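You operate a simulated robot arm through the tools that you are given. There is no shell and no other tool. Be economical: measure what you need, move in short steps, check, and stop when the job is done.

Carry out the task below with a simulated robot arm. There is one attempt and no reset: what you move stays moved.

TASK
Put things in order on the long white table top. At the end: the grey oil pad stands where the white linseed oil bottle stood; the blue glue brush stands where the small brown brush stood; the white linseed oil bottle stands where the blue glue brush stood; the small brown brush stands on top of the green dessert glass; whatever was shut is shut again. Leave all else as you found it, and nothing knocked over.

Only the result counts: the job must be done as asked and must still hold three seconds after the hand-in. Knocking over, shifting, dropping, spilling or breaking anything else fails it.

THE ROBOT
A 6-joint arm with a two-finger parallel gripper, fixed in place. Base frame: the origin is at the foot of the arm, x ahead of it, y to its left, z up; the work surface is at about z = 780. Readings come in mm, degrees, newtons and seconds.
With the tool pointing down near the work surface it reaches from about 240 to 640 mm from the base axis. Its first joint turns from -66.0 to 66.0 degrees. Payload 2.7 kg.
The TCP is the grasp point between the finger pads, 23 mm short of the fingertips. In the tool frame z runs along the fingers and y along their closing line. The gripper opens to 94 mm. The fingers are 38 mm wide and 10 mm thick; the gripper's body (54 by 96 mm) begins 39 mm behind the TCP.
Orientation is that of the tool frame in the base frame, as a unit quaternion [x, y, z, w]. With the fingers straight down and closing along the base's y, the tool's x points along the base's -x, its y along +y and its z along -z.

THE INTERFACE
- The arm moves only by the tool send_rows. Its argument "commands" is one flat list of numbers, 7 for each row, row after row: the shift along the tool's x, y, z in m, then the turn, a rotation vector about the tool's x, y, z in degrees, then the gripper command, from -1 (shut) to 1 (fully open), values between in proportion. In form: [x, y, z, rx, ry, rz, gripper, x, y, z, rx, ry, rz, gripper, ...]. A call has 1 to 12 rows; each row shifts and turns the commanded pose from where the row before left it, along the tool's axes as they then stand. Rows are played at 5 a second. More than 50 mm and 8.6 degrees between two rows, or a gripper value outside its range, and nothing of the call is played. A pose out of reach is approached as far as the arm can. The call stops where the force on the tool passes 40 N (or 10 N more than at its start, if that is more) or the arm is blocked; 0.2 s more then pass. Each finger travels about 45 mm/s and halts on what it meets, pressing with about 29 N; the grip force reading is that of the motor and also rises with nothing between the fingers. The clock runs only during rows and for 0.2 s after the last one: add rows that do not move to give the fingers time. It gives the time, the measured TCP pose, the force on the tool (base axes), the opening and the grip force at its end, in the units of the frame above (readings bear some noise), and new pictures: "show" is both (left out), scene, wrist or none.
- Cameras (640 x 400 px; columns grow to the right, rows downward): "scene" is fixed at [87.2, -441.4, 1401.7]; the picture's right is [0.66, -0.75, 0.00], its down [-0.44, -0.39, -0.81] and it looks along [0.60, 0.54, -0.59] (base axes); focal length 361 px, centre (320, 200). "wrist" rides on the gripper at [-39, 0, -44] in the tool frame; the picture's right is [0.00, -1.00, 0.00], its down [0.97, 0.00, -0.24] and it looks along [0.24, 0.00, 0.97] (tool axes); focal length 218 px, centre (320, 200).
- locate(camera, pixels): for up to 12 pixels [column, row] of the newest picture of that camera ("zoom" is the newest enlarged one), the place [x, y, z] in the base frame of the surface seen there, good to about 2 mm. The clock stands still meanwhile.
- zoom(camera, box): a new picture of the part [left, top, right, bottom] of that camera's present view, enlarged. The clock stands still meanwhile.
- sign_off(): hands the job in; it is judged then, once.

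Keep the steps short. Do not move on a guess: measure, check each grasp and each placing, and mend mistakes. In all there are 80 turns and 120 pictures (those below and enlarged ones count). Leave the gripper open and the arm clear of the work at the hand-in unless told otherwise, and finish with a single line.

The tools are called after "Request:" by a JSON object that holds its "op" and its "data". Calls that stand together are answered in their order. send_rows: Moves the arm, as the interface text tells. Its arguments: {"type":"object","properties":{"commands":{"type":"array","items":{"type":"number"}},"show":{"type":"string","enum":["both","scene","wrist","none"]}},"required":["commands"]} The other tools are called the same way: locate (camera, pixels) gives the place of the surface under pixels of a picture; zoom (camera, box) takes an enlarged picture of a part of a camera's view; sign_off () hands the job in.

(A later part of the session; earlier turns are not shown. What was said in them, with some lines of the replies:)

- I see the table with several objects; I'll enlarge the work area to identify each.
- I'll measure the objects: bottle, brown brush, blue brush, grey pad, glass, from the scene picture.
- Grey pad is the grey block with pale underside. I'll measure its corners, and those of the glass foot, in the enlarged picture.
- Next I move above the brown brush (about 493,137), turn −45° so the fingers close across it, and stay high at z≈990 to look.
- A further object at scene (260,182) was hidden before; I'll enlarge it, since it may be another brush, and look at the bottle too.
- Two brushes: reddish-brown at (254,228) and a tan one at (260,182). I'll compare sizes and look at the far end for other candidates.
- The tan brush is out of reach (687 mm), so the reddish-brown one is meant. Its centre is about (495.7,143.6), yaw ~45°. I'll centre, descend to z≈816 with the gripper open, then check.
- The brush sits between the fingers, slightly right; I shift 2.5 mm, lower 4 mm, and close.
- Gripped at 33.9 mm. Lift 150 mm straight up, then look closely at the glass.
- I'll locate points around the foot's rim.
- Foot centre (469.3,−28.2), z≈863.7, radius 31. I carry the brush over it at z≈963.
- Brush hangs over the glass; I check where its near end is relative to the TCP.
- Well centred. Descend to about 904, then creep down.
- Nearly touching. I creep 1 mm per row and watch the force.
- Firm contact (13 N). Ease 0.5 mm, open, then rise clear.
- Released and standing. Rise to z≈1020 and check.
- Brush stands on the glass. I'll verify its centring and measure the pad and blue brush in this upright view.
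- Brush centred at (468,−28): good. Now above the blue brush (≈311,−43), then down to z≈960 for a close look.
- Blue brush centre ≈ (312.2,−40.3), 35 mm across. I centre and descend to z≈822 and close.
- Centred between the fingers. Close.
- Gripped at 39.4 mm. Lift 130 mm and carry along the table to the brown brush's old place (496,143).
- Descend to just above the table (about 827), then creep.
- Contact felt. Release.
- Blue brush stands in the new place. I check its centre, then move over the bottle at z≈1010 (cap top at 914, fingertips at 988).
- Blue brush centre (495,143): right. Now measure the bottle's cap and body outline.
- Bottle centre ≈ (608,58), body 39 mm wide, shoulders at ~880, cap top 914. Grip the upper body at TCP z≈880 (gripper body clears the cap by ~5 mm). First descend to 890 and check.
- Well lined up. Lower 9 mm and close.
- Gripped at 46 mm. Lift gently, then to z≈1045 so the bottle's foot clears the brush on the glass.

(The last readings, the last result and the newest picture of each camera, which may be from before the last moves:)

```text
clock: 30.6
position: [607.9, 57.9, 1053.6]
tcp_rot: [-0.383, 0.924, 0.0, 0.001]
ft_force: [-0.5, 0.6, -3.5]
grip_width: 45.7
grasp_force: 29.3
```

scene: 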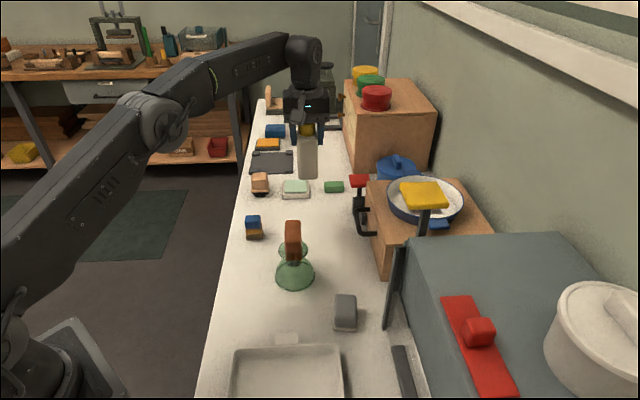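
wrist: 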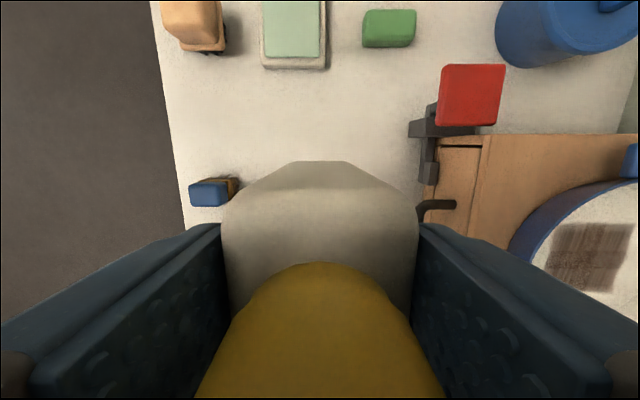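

Bottle foot at ≈953. Carry to above (312,−40).

Request:
{"op": "send_rows", "data": {"commands": [0.0398, 0.02, 0, 0, 0, 0, -1, 0.0398, 0.02, 0, 0, 0, 0, -1, 0.0398, 0.02, 0, 0, 0, 0, -1, 0.0398, 0.02, 0, 0, 0, 0, -1, 0.0398, 0.02, 0, 0, 0, 0, -1, 0.0398, 0.02, 0, 0, 0, 0, -1, 0.04, 0.0198, 0, 0, 0, 0, -1, 0, 0, 0, 0, 0, 0, -1, 0, 0, 0, 0, 0, 0, -1], "show": "scene"}}

```text
clock: 32.6
position: [311.8, -39.2, 1050.1]
tcp_rot: [-0.382, 0.924, 0.0, 0.0]
ft_force: [0.1, -0.3, -2.6]
grip_width: 45.7
grasp_force: 29.4
```

scene: 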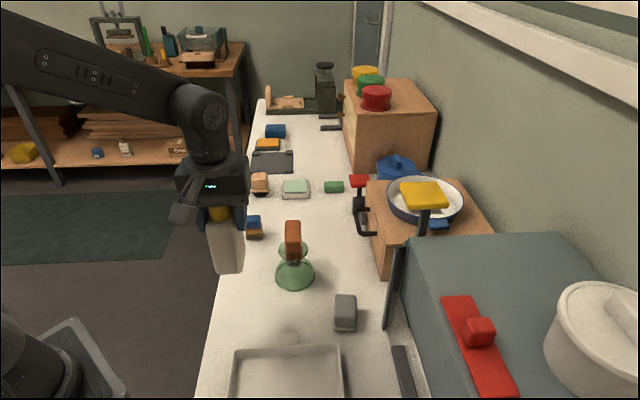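

Before lowering, I check how near the tray's edge comes to the bottle's end.

Request:
{"op": "locate", "data": {"camera": "scene", "pixels": [[236, 350], [245, 348], [270, 347], [236, 345], [245, 344], [280, 334], [295, 334], [215, 272], [240, 272], [228, 268]]}}

Request:
{"op": "zoom", "data": {"camera": "scene", "box": [170, 180, 270, 290]}}

```text
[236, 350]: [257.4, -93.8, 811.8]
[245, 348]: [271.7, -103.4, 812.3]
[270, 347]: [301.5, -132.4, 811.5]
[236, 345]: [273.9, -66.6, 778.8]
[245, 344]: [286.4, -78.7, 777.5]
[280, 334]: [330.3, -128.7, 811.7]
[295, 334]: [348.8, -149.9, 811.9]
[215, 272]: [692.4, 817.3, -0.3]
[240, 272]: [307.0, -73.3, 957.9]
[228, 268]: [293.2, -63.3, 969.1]
```

```text
3.64 times, centred on (220, 235) of scene
```

zoom: 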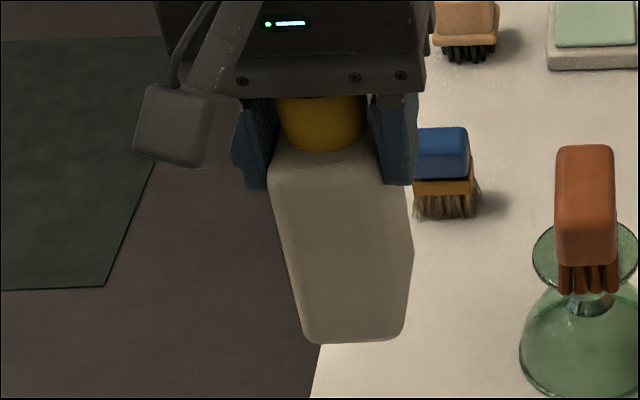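

Tray rim is 40+ mm clear of the bottle's end. Descend 160 mm.

Request:
{"op": "send_rows", "data": {"commands": [0, 0, 0.04, 0, 0, 0, -1, 0, 0, 0.045, 0, 0, 0, -1, 0, 0, 0.045, 0, 0, 0, -1, 0, 0, 0.03, 0, 0, 0, -1, 0, 0, 0, 0, 0, 0, -1], "show": "none"}}

Request:
{"op": "zoom", "data": {"camera": "scene", "box": [190, 230, 310, 350]}}

```text
clock: 33.8
position: [311.0, -38.7, 890.5]
tcp_rot: [-0.383, 0.924, -0.001, 0.0]
ft_force: [-0.5, 1.3, -1.9]
grip_width: 45.9
grasp_force: 29.3
```

```text
3.33 times, centred on (250, 290) of scene
```

zoom: 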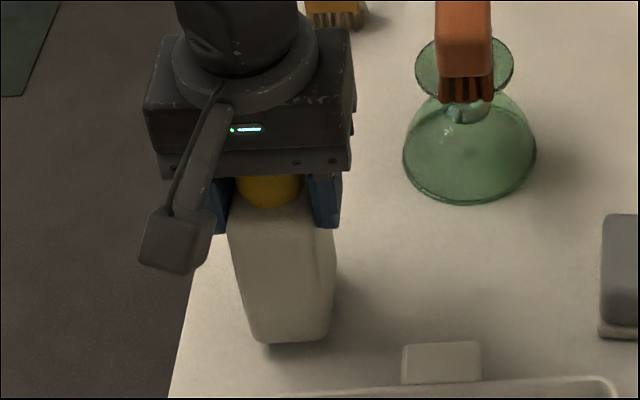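

Request:
{"op": "send_rows", "data": {"commands": [0, -0.0012, 0.004, 0, 0, 0, -1, 0, 0, 0.003, 0, 0, 0, -1, 0, 0, 0.001, 0, 0, 0, -1, 0, 0, 0.001, 0, 0, 0, -1, 0, 0, 0, 0, 0, 0, -1], "show": "none"}}

```text
clock: 35.0
position: [311.3, -41.7, 882.8]
tcp_rot: [-0.383, 0.924, 0.0, 0.0]
ft_force: [-0.7, -0.1, -3.1]
grip_width: 45.8
grasp_force: 29.6
```

Request:
{"op": "send_rows", "data": {"commands": [0, 0, 0.001, 0, 0, 0, -1, 0, 0, 0.0005, 0, 0, 0, -1, 0, 0, 0.0005, 0, 0, 0, -1, 0, 0, 0, 0, 0, 0, -1], "show": "none"}}

```text
clock: 36.0
position: [312.2, -41.6, 881.3]
tcp_rot: [-0.383, 0.924, 0.0, 0.0]
ft_force: [-4.7, -2.4, 19.1]
grip_width: 45.7
grasp_force: 28.5
```

Down firmly (19 N). Ease off 0.7 mm, open, and rise.

Request:
{"op": "send_rows", "data": {"commands": [0, 0, -0.0007, 0, 0, 0, -1, 0, 0, 0, 0, 0, 0, 0.1, 0, 0, 0, 0, 0, 0, 0.4, 0, 0, 0, 0, 0, 0, 0.5, 0, 0, 0, 0, 0, 0, 0.5, 0, 0, -0.03, 0, 0, 0, 0.5, 0, 0, -0.05, 0, 0, 0, 0.5, 0, 0, -0.05, 0, 0, 0, 0.5, 0, 0, -0.04, 0, 0, 0, 0.5]}}

Request:
{"op": "zoom", "data": {"camera": "scene", "box": [190, 230, 370, 370]}}

```text
clock: 38.0
position: [311.7, -41.6, 1053.3]
tcp_rot: [-0.383, 0.924, 0.001, 0.001]
ft_force: [0.4, -0.7, -0.3]
grip_width: 70.6
grasp_force: 0.0
```

scene: 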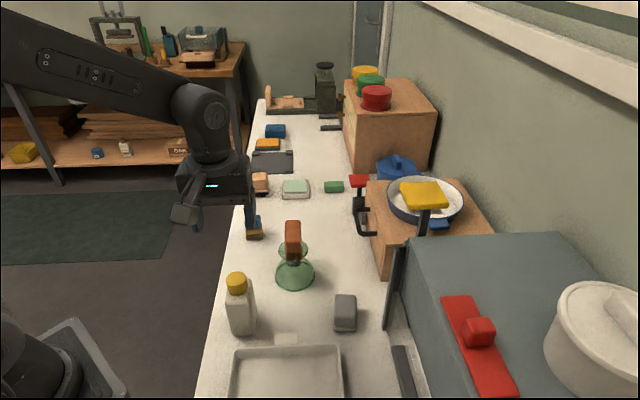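
wrist: 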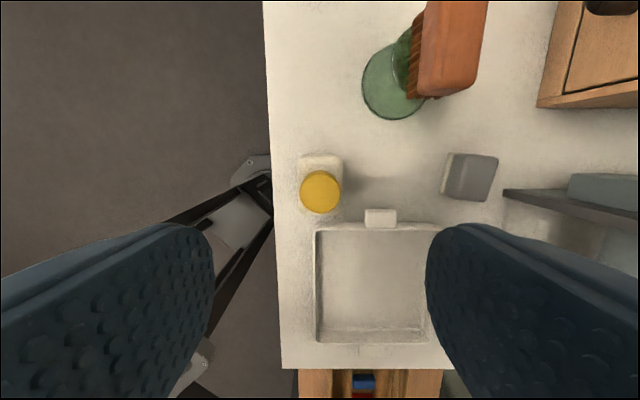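

```text
2.86 times, centred on (280, 300) of scene
```

zoom: 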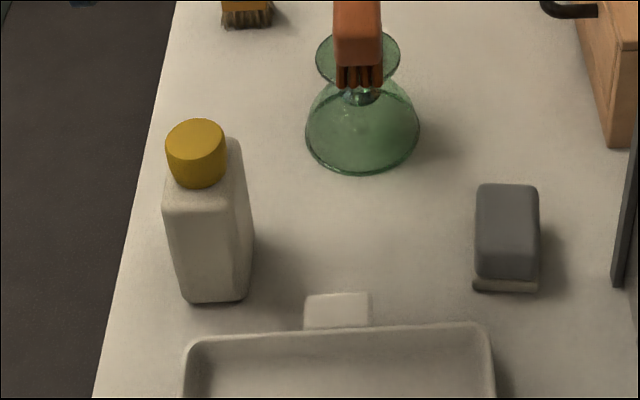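

Bottle stands well. Check its centre, and check heights of the box and bar beside the pad before going there.

Request:
{"op": "locate", "data": {"camera": "wrist", "pixels": [[304, 192], [337, 192], [320, 176], [320, 208], [446, 158], [496, 158], [445, 192], [484, 198], [505, 192], [580, 180], [620, 210]]}}

Request:
{"op": "locate", "data": {"camera": "scene", "pixels": [[424, 190], [440, 260], [412, 240], [398, 252], [386, 325], [470, 320], [400, 350], [424, 225]]}}

```text
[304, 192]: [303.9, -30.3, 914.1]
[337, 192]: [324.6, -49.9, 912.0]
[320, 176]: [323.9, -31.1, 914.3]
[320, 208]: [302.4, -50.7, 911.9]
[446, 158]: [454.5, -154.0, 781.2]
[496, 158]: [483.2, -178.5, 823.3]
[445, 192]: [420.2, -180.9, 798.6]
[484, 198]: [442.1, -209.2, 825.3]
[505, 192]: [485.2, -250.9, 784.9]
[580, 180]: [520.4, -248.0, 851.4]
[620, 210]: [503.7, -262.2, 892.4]
```

```text
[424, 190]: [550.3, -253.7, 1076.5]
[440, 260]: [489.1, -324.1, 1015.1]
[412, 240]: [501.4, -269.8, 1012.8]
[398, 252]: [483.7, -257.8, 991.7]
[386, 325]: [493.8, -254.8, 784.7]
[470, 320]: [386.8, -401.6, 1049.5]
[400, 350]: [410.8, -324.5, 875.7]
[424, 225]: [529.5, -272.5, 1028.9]
```

Bottle centred at (313.7,−40.5). The pad is turned to ~36.5°, centre ≈ (451.5,−182); the machine's front is ~70 mm beyond it, which leaves room. Move above the pad and turn +8.5°.

Request:
{"op": "send_rows", "data": {"commands": [0, -0.0396, 0, 0, 0, 0, 0.5, 0, -0.0396, 0, 0, 0, 0, 0.5, 0, -0.0396, 0, 0, 0, 0, 0.5, 0, -0.0396, 0, 0, 0, 0, 0.5, 0.0008, -0.0397, 0, 0, 0, 0, 0.4, 0, 0, 0.03, 0, 0, 4.25, 0.3, 0, 0, 0.03, 0, 0, 4.25, 0.3, 0, 0, 0, 0, 0, 0, 0.3]}}

Request:
{"op": "zoom", "data": {"camera": "wrist", "box": [240, 120, 400, 240]}}

```text
clock: 39.8
position: [452.4, -182.0, 990.3]
tcp_rot: [-0.313, 0.95, 0.0, 0.0]
ft_force: [-0.5, -0.4, 0.1]
grip_width: 61.2
grasp_force: 0.0
```

scene: 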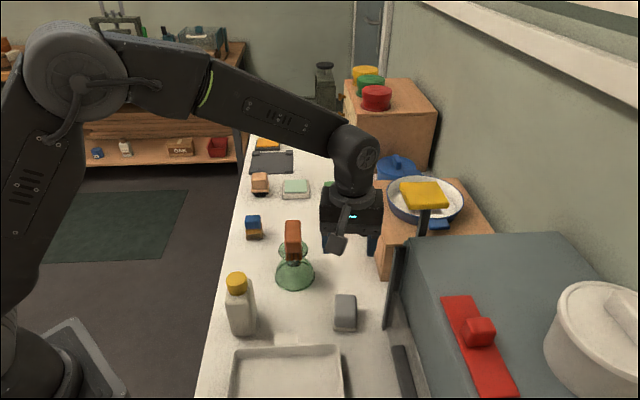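
wrist: 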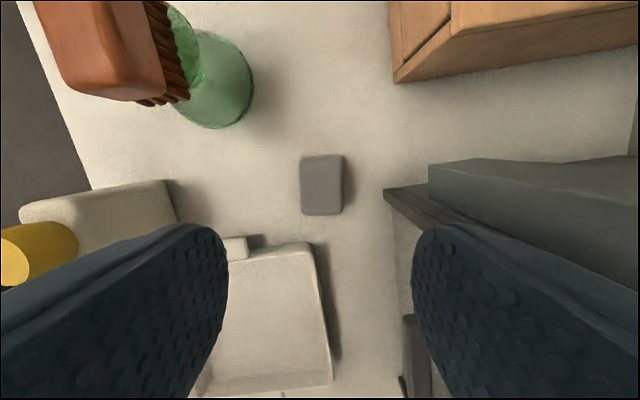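

```text
3.33 times, centred on (320, 180) of wrist
```

zoom: 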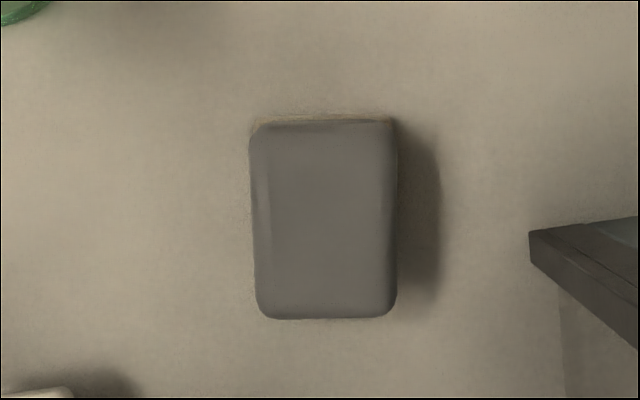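

Aligned well. I measure the pad's edges and the bar's near corner.

Request:
{"op": "locate", "data": {"camera": "zoom", "pixels": [[255, 140], [390, 140], [260, 300], [390, 300], [322, 125], [325, 315], [322, 220], [535, 240], [560, 255], [600, 240], [630, 300]]}}

Request:
{"op": "locate", "data": {"camera": "wrist", "pixels": [[430, 170], [432, 190], [440, 215], [387, 192]]}}

```text
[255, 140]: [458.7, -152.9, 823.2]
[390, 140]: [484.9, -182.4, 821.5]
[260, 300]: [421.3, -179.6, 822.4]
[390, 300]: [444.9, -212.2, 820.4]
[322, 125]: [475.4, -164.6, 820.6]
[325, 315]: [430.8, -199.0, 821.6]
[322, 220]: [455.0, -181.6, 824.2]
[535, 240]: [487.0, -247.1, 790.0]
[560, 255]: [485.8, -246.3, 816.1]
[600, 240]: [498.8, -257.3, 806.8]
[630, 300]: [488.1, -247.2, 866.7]
```

```text
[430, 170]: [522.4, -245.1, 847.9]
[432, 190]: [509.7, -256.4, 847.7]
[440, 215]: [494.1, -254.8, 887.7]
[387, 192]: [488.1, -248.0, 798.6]
```

Pad centre (452.5,−181.8), right under the TCP; the bar is 72 mm off while the gripper reaches 48. Descend to z≈808.

Request:
{"op": "send_rows", "data": {"commands": [0, 0, 0.045, 0, 0, 0, 0.3, 0, 0, 0.045, 0, 0, 0, 0.3, 0, 0, 0.045, 0, 0, 0, 0.3, 0, 0, 0.03, 0, 0, 0, 0.3, 0, 0, 0.017, 0, 0, 0, 0.3, 0, 0, 0, 0, 0, 0, 0.3]}}

```text
clock: 41.2
position: [450.4, -183.2, 809.3]
tcp_rot: [-0.314, 0.949, -0.001, 0.0]
ft_force: [-0.1, 0.8, -0.4]
grip_width: 61.3
grasp_force: 0.1
```

scene: 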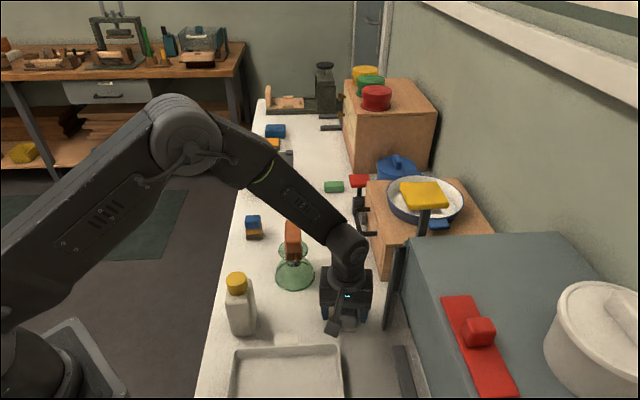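
wrist: 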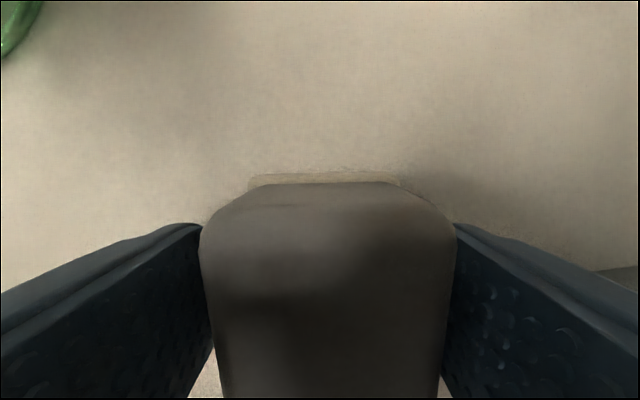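

Pad between the fingers. Close.

Request:
{"op": "send_rows", "data": {"commands": [0, -0.001, 0, 0, 0, 0, 0.2, 0, 0, 0, 0, 0, 0, 0, 0, 0, 0, 0, 0, 0, -1, 0, 0, 0, 0, 0, 0, -1, 0, 0, 0, 0, 0, 0, -1], "show": "wrist"}}

```text
clock: 42.4
position: [453.9, -183.7, 808.8]
tcp_rot: [-0.312, 0.95, 0.0, -0.001]
ft_force: [-0.6, -0.3, 1.0]
grip_width: 45.8
grasp_force: 29.3
```

wrist: 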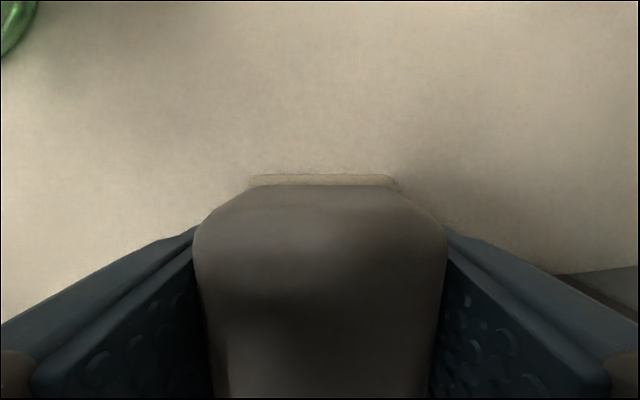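

Gripped. Lift 190 mm.

Request:
{"op": "send_rows", "data": {"commands": [0, 0, -0.015, 0, 0, 0, -1, 0, 0, -0.04, 0, 0, 0, -1, 0, 0, -0.045, 0, 0, 0, -1, 0, 0, -0.045, 0, 0, 0, -1, 0, 0, -0.045, 0, 0, 0, -1, 0, 0, 0, 0, 0, 0, -1]}}

Request:
{"op": "locate", "data": {"camera": "scene", "pixels": [[370, 200], [365, 225], [395, 200], [385, 265], [358, 182]]}}

```text
clock: 43.8
position: [452.3, -182.0, 1000.1]
tcp_rot: [-0.314, 0.949, 0.0, 0.0]
ft_force: [0.2, 0.2, -0.8]
grip_width: 45.6
grasp_force: 28.6
```

scene: 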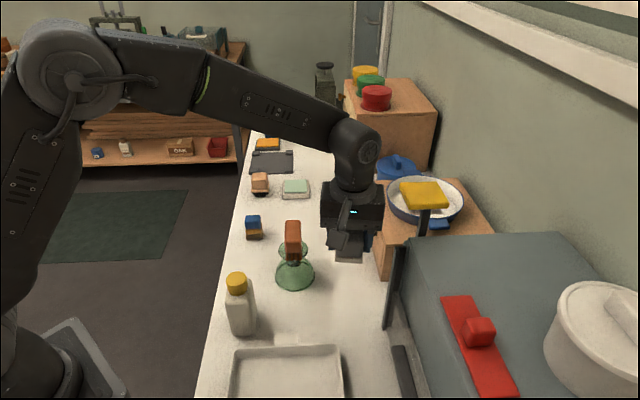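
wrist: 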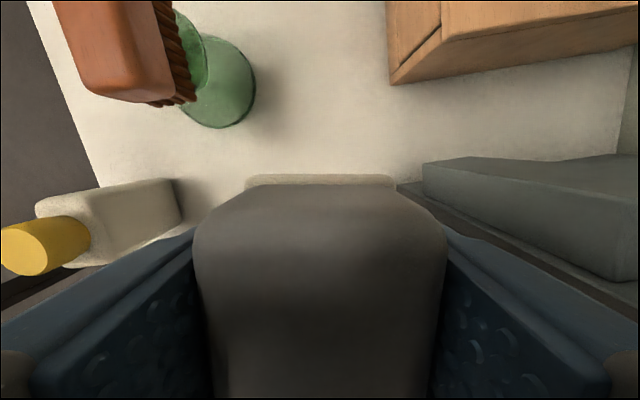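

```text
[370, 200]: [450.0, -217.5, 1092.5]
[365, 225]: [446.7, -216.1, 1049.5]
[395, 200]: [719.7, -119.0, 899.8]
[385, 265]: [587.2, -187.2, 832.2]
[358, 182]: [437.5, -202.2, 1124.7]
```

Path is clear (box starts ~100 mm to the side and lower). Carry the pad to above (608,58).

Request:
{"op": "send_rows", "data": {"commands": [-0.0384, 0.0144, 0, 0, 0, 0, -1, -0.0384, 0.0144, 0, 0, 0, 0, -1, -0.0384, 0.0144, 0, 0, 0, 0, -1, -0.0384, 0.0144, 0, 0, 0, 0, -1, -0.0384, 0.0144, 0, 0, 0, 0, -1, -0.0384, 0.0144, 0, 0, 0, 0, -1, -0.0384, 0.0145, 0, 0, 0, 0, -1, 0, 0, 0, 0, 0, 0, -1, 0, 0, 0, 0, 0, 0, -1], "show": "scene"}}

```text
clock: 45.8
position: [608.9, 59.3, 998.5]
tcp_rot: [-0.314, 0.95, 0.0, 0.001]
ft_force: [0.3, -0.7, -0.4]
grip_width: 45.6
grasp_force: 28.6
```

scene: 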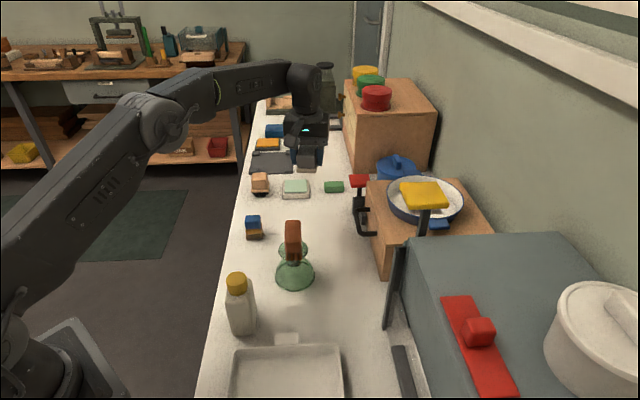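

Over target. Descend 183 mm, then creep.

Request:
{"op": "send_rows", "data": {"commands": [0, 0, 0.045, 0, 0, 0, -1, 0, 0, 0.045, 0, 0, 0, -1, 0, 0, 0.045, 0, 0, 0, -1, 0, 0, 0.035, 0, 0, 0, -1, 0, 0, 0.012, 0, 0, 0, -1, 0, 0, 0, 0, 0, 0, -1], "show": "none"}}

```text
clock: 47.2
position: [607.6, 58.6, 817.6]
tcp_rot: [-0.314, 0.95, -0.001, 0.0]
ft_force: [-0.4, 0.1, -1.8]
grip_width: 45.7
grasp_force: 29.0
```

Request:
{"op": "send_rows", "data": {"commands": [0, 0, 0.004, 0, 0, 0, -1, 0, 0, 0.002, 0, 0, 0, -1, 0, 0, 0.001, 0, 0, 0, -1, 0, 0, 0, 0, 0, 0, -1], "show": "none"}}

```text
clock: 48.2
position: [608.1, 57.5, 809.5]
tcp_rot: [-0.313, 0.95, 0.0, -0.001]
ft_force: [0.5, -0.1, -0.4]
grip_width: 45.7
grasp_force: 29.3
```

Request:
{"op": "send_rows", "data": {"commands": [0, 0, 0.0007, 0, 0, 0, -1, 0, 0, 0.0005, 0, 0, 0, -1, 0, 0, 0, 0, 0, 0, -1], "show": "none"}}

```text
clock: 49.0
position: [608.0, 57.8, 809.1]
tcp_rot: [-0.313, 0.95, 0.0, 0.0]
ft_force: [-0.7, 0.8, -0.5]
grip_width: 45.2
grasp_force: 28.9
```

Request:
{"op": "send_rows", "data": {"commands": [0, 0, 0.0005, 0, 0, 0, -1, 0, 0, 0.0005, 0, 0, 0, -1, 0, 0, 0, 0, 0, 0, -1], "show": "scene"}}

```text
clock: 49.8
position: [608.6, 57.1, 809.4]
tcp_rot: [-0.312, 0.95, 0.0, 0.002]
ft_force: [1.5, 2.8, 5.2]
grip_width: 45.8
grasp_force: 29.4
```

scene: 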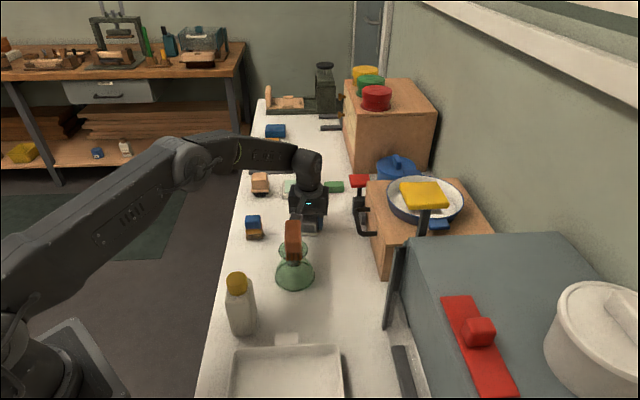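

Contact (5 N). Release and rise straight up.

Request:
{"op": "send_rows", "data": {"commands": [0, 0, 0, 0, 0, 0, -0.3, 0, 0, 0, 0, 0, 0, 0.1, 0, 0, 0, 0, 0, 0, 0.4, 0, 0, 0, 0, 0, 0, 0.4, 0, 0, 0, 0, 0, 0, 0.4, 0, 0, -0.03, 0, 0, 0, 0.4, 0, 0, -0.045, 0, 0, 0, 0.4, 0, 0, -0.05, 0, 0, 0, 0.4, 0, 0, -0.05, 0, 0, 0, 0.4, 0, 0, -0.04, 0, 0, 0, 0.6]}}

Request:
{"op": "zoom", "data": {"camera": "scene", "box": [210, 160, 370, 350]}}

```text
clock: 52.0
position: [607.2, 57.5, 1024.0]
tcp_rot: [-0.313, 0.95, 0.0, 0.0]
ft_force: [-0.5, 0.2, -0.3]
grip_width: 75.1
grasp_force: 0.2
```

scene: 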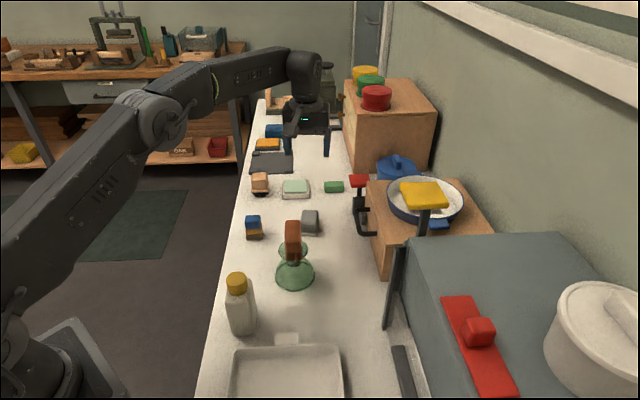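
wrist: 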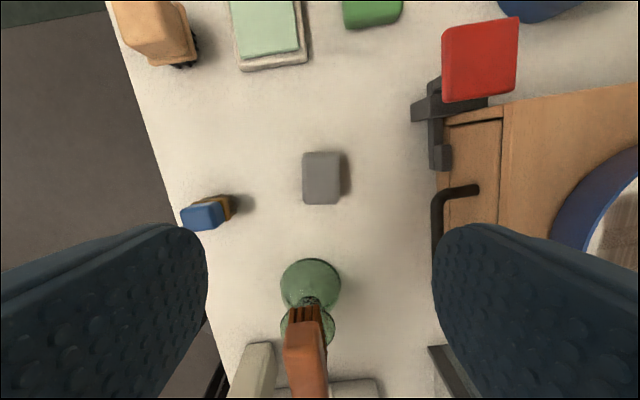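

```text
2.11 times, centred on (290, 255) of scene
```

zoom: 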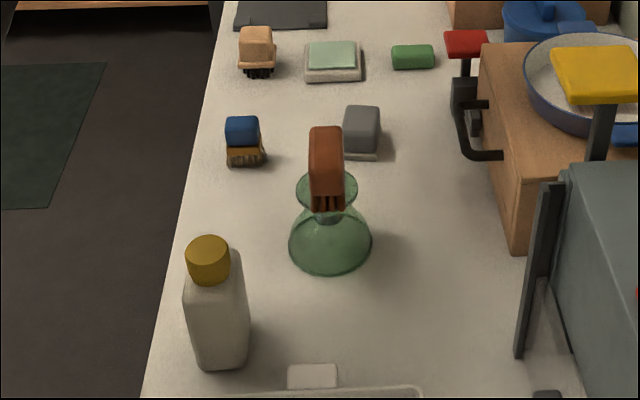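

All four stand in place. Verify pad's centre, then pull the arm back high and clear with the gripper open.

Request:
{"op": "locate", "data": {"camera": "wrist", "pixels": [[305, 156], [338, 156], [305, 200], [336, 200]]}}

Request:
{"op": "send_rows", "data": {"commands": [0, 0, -0.03, 0, 0, 0, 1, 0, 0, -0.03, 0, 0, 0, 1, 0.045, 0.0, 0, 0, 0, 0, 1, 0.045, 0, 0, 0, 0, 0, 1, 0.045, 0, 0, 0, 0, 0, 1, 0.045, 0, 0, 0, 0, 0, 1, 0, 0, 0, 0, 0, 0, 1]}}

```text
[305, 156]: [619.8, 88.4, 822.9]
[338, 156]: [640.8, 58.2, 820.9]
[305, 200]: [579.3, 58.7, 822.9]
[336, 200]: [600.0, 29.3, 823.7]
```

```text
clock: 53.6
position: [463.3, -48.6, 1081.9]
tcp_rot: [-0.314, 0.949, 0.0, 0.0]
ft_force: [0.0, -0.5, 0.2]
grip_width: 93.9
grasp_force: 0.1
```

scene: 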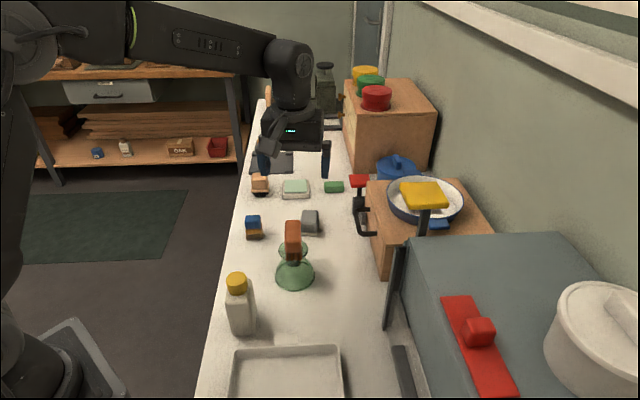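
wrist: 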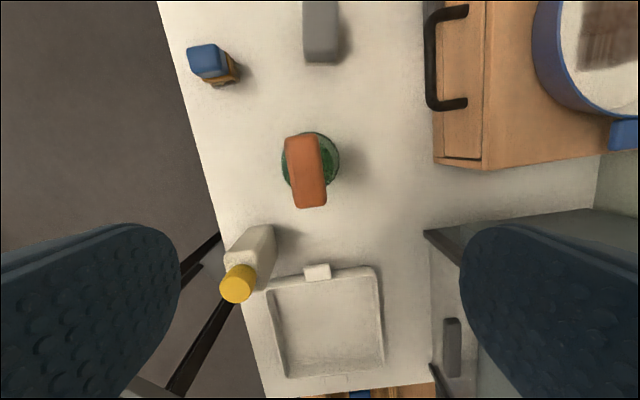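

Pad centre is (610,58.6), within 2 mm of target. Everything is upright, the arm is high and clear, and the gripper is open, so I hand in.

Request:
{"op": "sign_off", "data": {}}

```text
The job is handed in.
```

The grey pad, blue brush and linseed bottle each stand within about 2 mm of their new places, the brown brush stands on the green glass, nothing was opened or knocked over, and the job is handed in.
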